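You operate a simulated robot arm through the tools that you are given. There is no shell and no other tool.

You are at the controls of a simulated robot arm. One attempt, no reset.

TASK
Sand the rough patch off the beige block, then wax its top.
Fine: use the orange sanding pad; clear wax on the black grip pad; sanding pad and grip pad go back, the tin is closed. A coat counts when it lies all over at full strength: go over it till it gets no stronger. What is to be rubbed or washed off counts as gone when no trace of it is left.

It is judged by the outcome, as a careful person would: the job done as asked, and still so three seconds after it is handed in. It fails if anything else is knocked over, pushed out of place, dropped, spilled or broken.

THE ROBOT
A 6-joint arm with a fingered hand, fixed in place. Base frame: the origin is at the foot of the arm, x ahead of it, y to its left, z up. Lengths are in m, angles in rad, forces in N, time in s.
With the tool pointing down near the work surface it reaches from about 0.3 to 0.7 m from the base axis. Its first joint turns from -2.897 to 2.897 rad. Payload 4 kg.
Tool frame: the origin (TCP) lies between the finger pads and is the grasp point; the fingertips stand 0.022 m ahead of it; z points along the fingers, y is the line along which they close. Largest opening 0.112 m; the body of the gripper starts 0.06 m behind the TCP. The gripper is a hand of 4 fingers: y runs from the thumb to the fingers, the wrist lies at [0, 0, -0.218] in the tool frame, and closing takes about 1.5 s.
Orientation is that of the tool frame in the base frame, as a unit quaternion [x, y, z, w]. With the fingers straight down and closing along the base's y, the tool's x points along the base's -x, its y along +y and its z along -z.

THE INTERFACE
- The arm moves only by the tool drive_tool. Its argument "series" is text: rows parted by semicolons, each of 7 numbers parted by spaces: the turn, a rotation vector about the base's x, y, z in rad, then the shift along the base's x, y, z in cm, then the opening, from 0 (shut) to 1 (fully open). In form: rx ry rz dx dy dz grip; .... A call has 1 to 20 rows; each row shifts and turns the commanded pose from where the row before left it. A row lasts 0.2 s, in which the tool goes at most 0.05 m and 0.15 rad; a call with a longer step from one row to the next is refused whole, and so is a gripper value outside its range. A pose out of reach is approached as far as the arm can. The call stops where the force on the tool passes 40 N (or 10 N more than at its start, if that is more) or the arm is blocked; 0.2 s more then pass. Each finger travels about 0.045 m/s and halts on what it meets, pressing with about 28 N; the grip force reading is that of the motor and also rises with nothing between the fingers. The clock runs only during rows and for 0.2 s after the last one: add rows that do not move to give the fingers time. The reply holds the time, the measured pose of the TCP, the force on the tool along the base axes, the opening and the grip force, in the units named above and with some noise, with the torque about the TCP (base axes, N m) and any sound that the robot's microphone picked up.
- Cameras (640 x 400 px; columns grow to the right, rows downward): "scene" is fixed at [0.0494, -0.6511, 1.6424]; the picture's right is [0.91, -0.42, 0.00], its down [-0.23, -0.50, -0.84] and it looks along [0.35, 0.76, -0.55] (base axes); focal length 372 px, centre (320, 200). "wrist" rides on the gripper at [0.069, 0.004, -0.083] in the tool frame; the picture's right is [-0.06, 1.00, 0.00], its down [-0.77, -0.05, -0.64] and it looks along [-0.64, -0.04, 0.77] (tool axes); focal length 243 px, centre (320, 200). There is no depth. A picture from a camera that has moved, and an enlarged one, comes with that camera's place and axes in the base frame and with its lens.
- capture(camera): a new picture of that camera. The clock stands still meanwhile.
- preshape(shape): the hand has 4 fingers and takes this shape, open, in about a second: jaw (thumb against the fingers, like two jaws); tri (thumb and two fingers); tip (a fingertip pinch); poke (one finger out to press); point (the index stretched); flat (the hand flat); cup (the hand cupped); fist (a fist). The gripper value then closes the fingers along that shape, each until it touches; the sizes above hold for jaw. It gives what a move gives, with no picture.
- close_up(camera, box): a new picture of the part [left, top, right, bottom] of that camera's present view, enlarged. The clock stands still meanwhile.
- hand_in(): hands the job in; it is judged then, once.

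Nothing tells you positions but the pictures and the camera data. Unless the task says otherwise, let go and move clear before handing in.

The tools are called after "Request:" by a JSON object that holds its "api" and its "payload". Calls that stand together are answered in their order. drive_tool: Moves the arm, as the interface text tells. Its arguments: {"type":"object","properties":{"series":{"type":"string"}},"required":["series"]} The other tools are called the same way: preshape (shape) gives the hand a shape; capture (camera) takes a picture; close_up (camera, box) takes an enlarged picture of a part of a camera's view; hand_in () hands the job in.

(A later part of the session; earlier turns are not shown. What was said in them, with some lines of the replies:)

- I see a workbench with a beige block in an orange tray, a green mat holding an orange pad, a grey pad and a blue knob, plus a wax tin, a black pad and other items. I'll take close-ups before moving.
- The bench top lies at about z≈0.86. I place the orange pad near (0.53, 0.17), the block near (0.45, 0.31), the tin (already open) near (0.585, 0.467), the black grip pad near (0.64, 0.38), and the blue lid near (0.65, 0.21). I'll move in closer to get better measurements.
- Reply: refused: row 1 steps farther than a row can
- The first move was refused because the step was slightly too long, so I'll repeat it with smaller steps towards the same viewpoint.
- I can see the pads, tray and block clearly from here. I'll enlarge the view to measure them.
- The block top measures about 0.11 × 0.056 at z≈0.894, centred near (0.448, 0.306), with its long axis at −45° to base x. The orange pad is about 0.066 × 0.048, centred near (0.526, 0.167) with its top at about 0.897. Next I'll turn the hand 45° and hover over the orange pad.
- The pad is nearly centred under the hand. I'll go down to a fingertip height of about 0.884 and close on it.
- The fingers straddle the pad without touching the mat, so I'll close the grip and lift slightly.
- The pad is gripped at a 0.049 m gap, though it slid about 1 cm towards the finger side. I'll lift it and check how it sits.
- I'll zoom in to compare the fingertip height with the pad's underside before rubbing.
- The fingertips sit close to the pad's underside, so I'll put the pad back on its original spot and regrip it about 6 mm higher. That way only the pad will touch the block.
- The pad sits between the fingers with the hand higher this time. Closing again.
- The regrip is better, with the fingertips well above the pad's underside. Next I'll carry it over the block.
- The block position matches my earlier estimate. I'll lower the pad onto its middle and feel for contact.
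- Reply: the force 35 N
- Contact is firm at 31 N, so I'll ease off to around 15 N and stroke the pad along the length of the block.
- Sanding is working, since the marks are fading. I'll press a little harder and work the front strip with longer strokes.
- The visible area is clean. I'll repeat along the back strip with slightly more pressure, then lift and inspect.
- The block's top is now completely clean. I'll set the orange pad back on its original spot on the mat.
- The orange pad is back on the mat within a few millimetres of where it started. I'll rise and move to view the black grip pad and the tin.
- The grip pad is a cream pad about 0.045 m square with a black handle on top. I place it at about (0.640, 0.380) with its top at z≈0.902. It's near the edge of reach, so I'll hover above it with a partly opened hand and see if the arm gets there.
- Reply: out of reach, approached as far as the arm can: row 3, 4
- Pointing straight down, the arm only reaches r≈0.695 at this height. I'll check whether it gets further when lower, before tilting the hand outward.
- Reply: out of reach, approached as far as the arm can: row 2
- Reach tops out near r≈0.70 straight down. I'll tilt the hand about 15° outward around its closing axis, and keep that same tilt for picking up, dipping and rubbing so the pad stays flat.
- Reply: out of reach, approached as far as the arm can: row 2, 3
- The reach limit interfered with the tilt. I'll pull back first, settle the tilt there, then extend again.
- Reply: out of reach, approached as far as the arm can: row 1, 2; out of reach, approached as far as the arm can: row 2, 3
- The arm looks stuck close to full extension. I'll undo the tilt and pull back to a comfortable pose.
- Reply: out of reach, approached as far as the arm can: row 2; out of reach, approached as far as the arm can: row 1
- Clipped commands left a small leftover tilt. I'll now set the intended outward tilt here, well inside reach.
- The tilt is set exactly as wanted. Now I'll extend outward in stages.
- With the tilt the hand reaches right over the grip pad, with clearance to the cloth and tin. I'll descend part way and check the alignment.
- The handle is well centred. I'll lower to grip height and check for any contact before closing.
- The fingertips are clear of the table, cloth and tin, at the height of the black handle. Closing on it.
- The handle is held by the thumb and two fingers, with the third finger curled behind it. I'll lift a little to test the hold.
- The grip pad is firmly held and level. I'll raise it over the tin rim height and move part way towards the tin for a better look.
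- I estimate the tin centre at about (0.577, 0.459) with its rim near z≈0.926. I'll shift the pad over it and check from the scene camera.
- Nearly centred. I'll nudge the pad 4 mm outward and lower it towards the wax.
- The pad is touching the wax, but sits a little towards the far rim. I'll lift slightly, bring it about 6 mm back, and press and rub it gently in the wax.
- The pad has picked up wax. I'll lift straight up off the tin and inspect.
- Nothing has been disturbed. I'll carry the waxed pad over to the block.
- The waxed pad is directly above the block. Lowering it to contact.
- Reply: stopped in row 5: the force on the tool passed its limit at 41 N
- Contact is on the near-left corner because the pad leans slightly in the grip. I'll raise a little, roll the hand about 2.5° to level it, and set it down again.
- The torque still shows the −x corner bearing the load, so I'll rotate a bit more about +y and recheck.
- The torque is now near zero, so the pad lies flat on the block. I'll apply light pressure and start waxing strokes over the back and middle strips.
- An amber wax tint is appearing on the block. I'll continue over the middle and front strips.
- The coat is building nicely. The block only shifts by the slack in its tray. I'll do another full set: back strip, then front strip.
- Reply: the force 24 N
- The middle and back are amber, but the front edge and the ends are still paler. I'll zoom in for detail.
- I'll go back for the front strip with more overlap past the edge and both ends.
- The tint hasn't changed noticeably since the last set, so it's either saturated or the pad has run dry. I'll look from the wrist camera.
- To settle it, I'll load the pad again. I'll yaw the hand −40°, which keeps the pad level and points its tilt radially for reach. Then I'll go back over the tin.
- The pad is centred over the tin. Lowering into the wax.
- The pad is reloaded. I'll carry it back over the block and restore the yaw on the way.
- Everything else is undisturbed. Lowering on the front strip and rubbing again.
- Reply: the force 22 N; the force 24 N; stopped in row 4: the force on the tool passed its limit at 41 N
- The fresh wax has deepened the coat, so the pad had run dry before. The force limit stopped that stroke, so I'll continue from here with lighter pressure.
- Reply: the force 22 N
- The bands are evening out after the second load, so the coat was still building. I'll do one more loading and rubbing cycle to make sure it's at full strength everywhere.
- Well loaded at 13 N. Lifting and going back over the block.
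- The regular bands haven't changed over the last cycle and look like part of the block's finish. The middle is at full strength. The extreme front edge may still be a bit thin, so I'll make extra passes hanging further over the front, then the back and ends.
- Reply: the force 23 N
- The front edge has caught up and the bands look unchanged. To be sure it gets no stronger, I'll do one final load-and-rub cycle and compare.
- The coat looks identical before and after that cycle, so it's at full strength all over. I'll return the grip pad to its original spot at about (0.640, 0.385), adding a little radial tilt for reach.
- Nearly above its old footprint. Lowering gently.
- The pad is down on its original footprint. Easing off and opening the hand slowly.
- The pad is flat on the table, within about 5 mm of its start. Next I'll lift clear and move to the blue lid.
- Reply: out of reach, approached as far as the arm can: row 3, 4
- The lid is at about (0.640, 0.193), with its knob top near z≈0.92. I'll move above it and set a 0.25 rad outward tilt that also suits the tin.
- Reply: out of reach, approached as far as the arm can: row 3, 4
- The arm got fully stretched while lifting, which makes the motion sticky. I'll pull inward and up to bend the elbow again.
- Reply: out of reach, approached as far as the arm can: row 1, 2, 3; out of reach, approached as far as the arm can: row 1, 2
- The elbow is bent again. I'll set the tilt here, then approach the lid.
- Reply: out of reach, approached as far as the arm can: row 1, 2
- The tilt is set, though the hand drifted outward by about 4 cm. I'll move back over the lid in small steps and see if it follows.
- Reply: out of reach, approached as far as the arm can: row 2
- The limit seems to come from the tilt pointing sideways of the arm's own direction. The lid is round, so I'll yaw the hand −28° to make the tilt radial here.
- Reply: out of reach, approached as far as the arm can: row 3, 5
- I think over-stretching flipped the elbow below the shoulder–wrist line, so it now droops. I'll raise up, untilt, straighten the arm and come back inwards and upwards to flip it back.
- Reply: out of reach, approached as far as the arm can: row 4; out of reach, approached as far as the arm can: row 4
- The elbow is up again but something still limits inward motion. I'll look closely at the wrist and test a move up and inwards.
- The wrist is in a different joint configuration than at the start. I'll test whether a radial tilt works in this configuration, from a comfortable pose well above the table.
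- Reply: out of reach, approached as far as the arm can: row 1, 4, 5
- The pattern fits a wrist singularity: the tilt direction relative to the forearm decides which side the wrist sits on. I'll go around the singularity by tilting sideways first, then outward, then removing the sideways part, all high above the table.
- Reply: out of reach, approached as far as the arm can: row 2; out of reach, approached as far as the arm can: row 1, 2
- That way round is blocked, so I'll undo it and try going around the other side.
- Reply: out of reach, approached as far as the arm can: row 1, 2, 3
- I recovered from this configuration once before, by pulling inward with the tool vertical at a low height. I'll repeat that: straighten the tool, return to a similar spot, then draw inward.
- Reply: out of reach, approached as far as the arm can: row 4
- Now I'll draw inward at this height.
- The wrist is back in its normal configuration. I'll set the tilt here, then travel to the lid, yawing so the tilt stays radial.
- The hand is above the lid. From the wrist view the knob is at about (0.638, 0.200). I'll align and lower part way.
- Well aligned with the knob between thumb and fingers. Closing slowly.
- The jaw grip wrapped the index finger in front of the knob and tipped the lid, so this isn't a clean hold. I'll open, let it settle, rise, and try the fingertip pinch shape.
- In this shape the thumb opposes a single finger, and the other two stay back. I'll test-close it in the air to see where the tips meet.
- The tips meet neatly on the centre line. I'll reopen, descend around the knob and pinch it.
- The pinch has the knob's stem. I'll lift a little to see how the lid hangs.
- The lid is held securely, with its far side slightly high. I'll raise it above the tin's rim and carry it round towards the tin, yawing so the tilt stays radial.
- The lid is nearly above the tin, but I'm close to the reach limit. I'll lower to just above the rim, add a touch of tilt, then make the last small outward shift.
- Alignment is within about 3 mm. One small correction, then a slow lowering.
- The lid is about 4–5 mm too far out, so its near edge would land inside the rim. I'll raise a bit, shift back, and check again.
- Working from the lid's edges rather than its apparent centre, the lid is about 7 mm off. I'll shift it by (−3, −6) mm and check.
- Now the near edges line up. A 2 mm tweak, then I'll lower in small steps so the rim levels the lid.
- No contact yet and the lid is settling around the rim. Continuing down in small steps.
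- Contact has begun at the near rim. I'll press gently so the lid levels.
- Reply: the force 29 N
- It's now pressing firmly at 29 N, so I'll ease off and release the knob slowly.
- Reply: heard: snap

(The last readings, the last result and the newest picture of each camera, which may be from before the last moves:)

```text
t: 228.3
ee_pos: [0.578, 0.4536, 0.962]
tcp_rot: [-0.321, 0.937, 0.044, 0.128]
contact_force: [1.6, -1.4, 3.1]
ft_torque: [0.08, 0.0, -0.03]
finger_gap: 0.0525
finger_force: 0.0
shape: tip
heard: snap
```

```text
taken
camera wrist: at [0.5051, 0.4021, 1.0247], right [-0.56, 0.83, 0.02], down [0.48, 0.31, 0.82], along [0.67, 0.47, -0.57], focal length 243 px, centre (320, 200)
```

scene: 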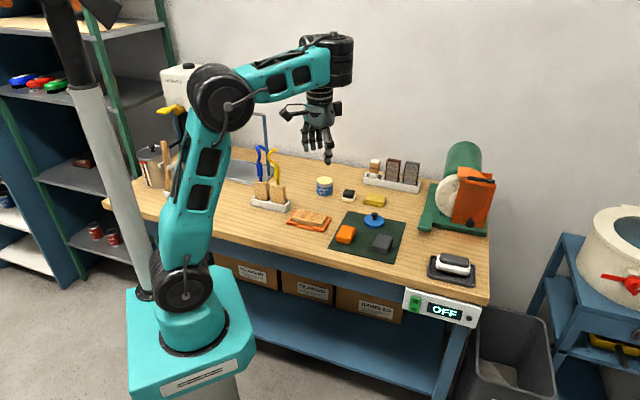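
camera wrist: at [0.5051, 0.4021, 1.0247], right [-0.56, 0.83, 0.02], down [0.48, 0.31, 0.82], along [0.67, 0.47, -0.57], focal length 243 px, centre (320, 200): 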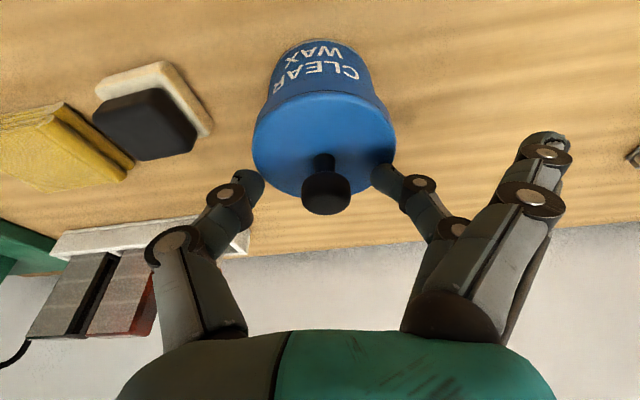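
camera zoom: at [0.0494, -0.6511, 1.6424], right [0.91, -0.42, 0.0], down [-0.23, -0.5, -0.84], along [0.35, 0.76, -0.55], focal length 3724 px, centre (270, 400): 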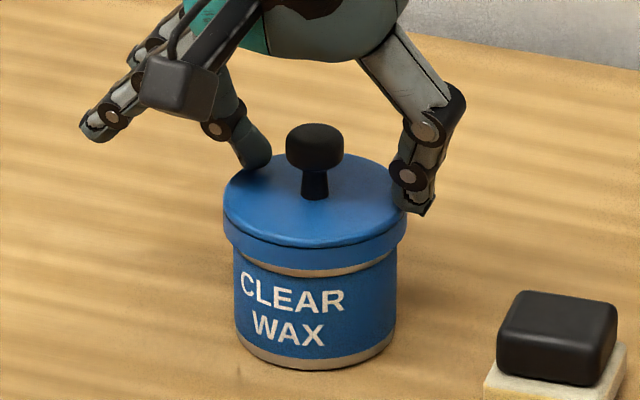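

A snap was heard, and the lid is level and seated. I'll raise the hand straight up to clear the knob, then pull back inward.

Request:
{"api": "drive_tool", "payload": {"series": "0 0 0 0 0 0.5 0.5; 0 0 0 0 0 1.5 0.5; 0 0 0 0 0 2 0.5; 0 0 0 -0.5 -0.4 2 0.5; 0 0 0 -1.5 -1.2 2 0.5; 0 0 0 -2 -1.6 1 0.5; 0 0 0 -3 -2.4 0 0.5; 0 0 0 -3 -2.4 0 0.5; 0 0 0 0 0 0 0.5"}}

Request:
{"api": "close_up", "payload": {"camera": "scene", "box": [305, 160, 345, 200]}}

Request:
{"api": "capture", "payload": {"camera": "scene"}}

```text
t: 230.3
ee_pos: [0.4761, 0.3735, 1.0551]
tcp_rot: [-0.321, 0.937, 0.045, 0.129]
contact_force: [0.1, 0.0, -0.3]
ft_torque: [0.01, -0.03, 0.02]
finger_gap: 0.0551
finger_force: 0.1
shape: tip
```

```text
10.00 times, centred on (325, 180) of scene
camera zoom: at [0.0494, -0.6511, 1.6424], right [0.91, -0.42, 0.0], down [-0.23, -0.5, -0.84], along [0.35, 0.76, -0.55], focal length 3724 px, centre (270, 400)
```

zoom: 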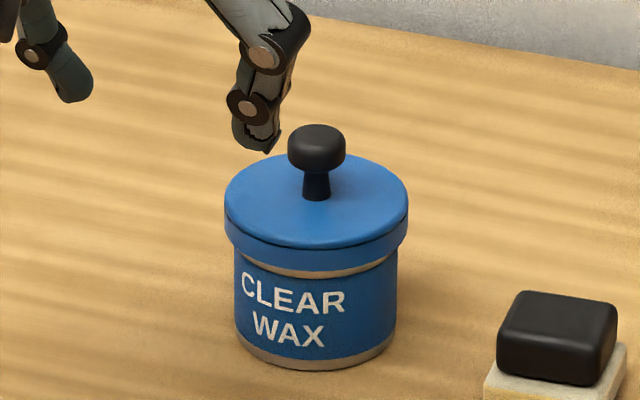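

```text
taken
```

scene: 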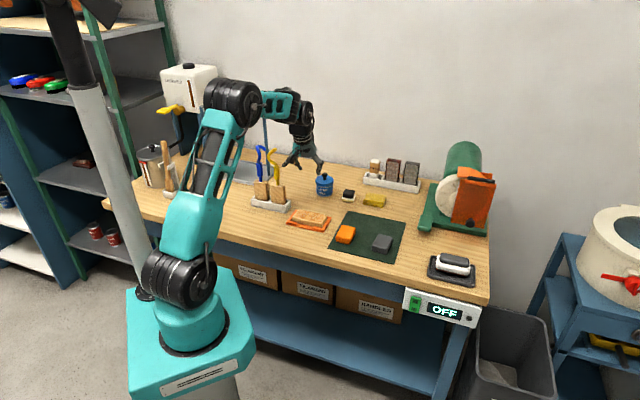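

The tin is closed and everything looks in place. I'll move back for a clear view of the block's finish.

Request:
{"api": "drive_tool", "payload": {"series": "0 0 0 -2.5 -3.8 1 0.5; 0 0 0 -2.5 -3.8 1 0.5; 0 0 0 -2.5 -3.8 1 0.5; 0 0 0 -1 -3.5 1 0.5; 0 0 0 0 0 0 0.5"}}

Request:
{"api": "capture", "payload": {"camera": "wrist"}}

Request:
{"api": "close_up", "payload": {"camera": "scene", "box": [294, 206, 328, 228]}}

Request:
{"api": "close_up", "payload": {"camera": "scene", "box": [280, 160, 420, 260]}}

```text
t: 231.5
ee_pos: [0.3921, 0.2279, 1.0928]
tcp_rot: [-0.321, 0.937, 0.045, 0.128]
contact_force: [1.1, -0.2, 0.2]
ft_torque: [-0.01, 0.02, -0.01]
finger_gap: 0.0556
finger_force: 0.1
shape: tip
```

```text
taken
camera wrist: at [0.3202, 0.1753, 1.1552], right [-0.56, 0.83, 0.02], down [0.48, 0.31, 0.82], along [0.67, 0.47, -0.57], focal length 243 px, centre (320, 200)
```

wrist: 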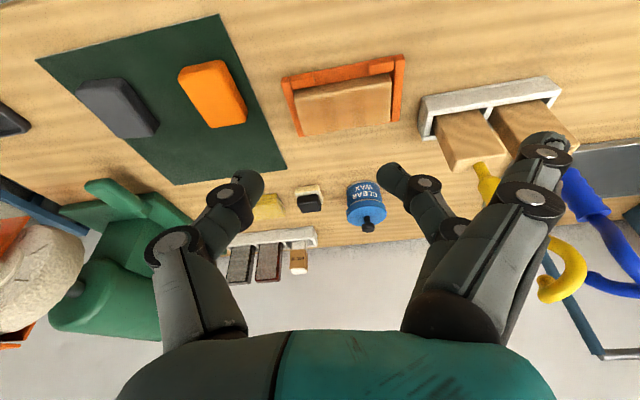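

```text
16.00 times, centred on (311, 217) of scene
camera zoom: at [0.0494, -0.6511, 1.6424], right [0.91, -0.42, 0.0], down [-0.23, -0.5, -0.84], along [0.35, 0.76, -0.55], focal length 5958 px, centre (464, -72)
```

zoom: 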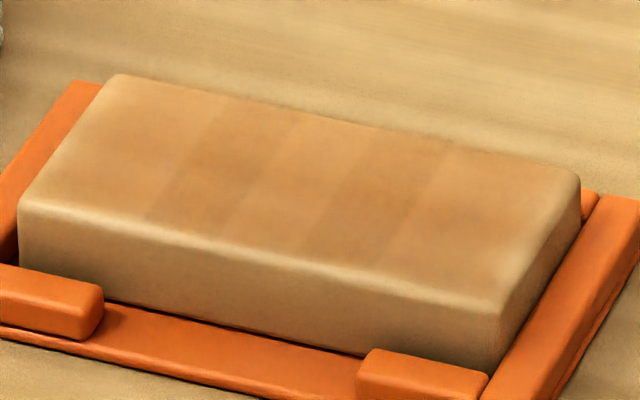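

```text
4.00 times, centred on (350, 210) of scene
camera zoom: at [0.0494, -0.6511, 1.6424], right [0.91, -0.42, 0.0], down [-0.23, -0.5, -0.84], along [0.35, 0.76, -0.55], focal length 1490 px, centre (200, 160)
```

zoom: 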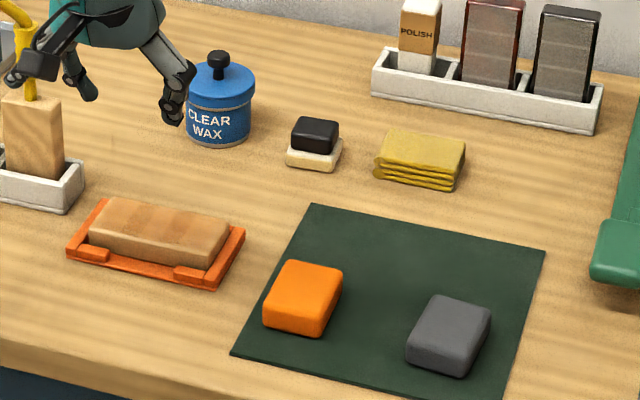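

Request:
{"api": "close_up", "payload": {"camera": "wrist", "box": [280, 50, 410, 140]}}

Request:
{"api": "close_up", "payload": {"camera": "scene", "box": [293, 205, 313, 219]}}

Request:
{"api": "close_up", "payload": {"camera": "scene", "box": [309, 210, 329, 225]}}

```text
4.44 times, centred on (345, 95) of wrist
camera zoom: at [0.3202, 0.1753, 1.1552], right [-0.56, 0.83, 0.02], down [0.48, 0.31, 0.82], along [0.67, 0.47, -0.57], focal length 1078 px, centre (209, 667)
```

zoom: 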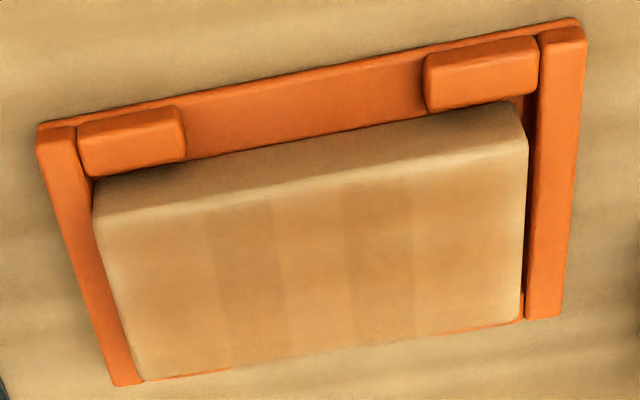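

```text
16.00 times, centred on (303, 212) of scene
camera zoom: at [0.0494, -0.6511, 1.6424], right [0.91, -0.42, 0.0], down [-0.23, -0.5, -0.84], along [0.35, 0.76, -0.55], focal length 5958 px, centre (592, 8)
```

zoom: 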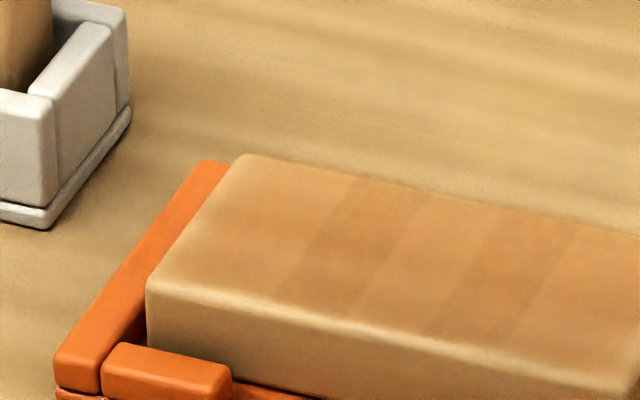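

```text
16.00 times, centred on (319, 218) of scene
camera zoom: at [0.0494, -0.6511, 1.6424], right [0.91, -0.42, 0.0], down [-0.23, -0.5, -0.84], along [0.35, 0.76, -0.55], focal length 5958 px, centre (336, -80)
```

zoom: 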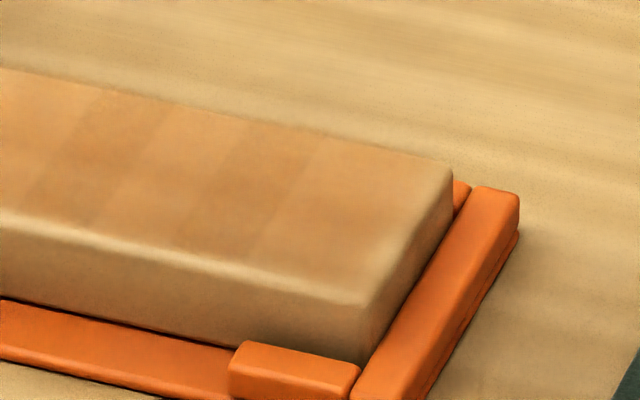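

Everything is in its final state:
- **Block:** sanded clean, with an even wax coat that got no stronger over the last loading cycle.
- **Orange pad:** back on the mat.
- **Grip pad:** back in its place.
- **Tin:** lid snapped shut.

The hand is empty and clear, so I'm handing in.

Request:
{"api": "hand_in", "payload": {}}

```text
The job is handed in.
```

I sanded the rough patch off the beige block, waxed its top, and handed the job in. I haven't seen the verdict.

- **Sanding:** I used the orange pad, and close-ups after the last pass showed no trace of the rough patch. The pad is back on the mat, about 6–7 mm from where it started.
- **Waxing:** I loaded the black grip pad four times and rubbed until the last load made no visible difference. Faint, regular darker bands across the block's width stayed the same throughout, so I took them as part of the finish. I judged full strength by eye only.
- **Grip pad:** It is back in its place, about 5 mm off.
- **Tin:** The lid snapped shut and sits level. The tin moved by about 1 mm.

While fetching the lid, my first grip tipped it a few millimetres on the mat. I let it settle flat, took it again with a fingertip pinch and closed the tin. In the final pictures nothing else on the bench had been knocked over or moved.
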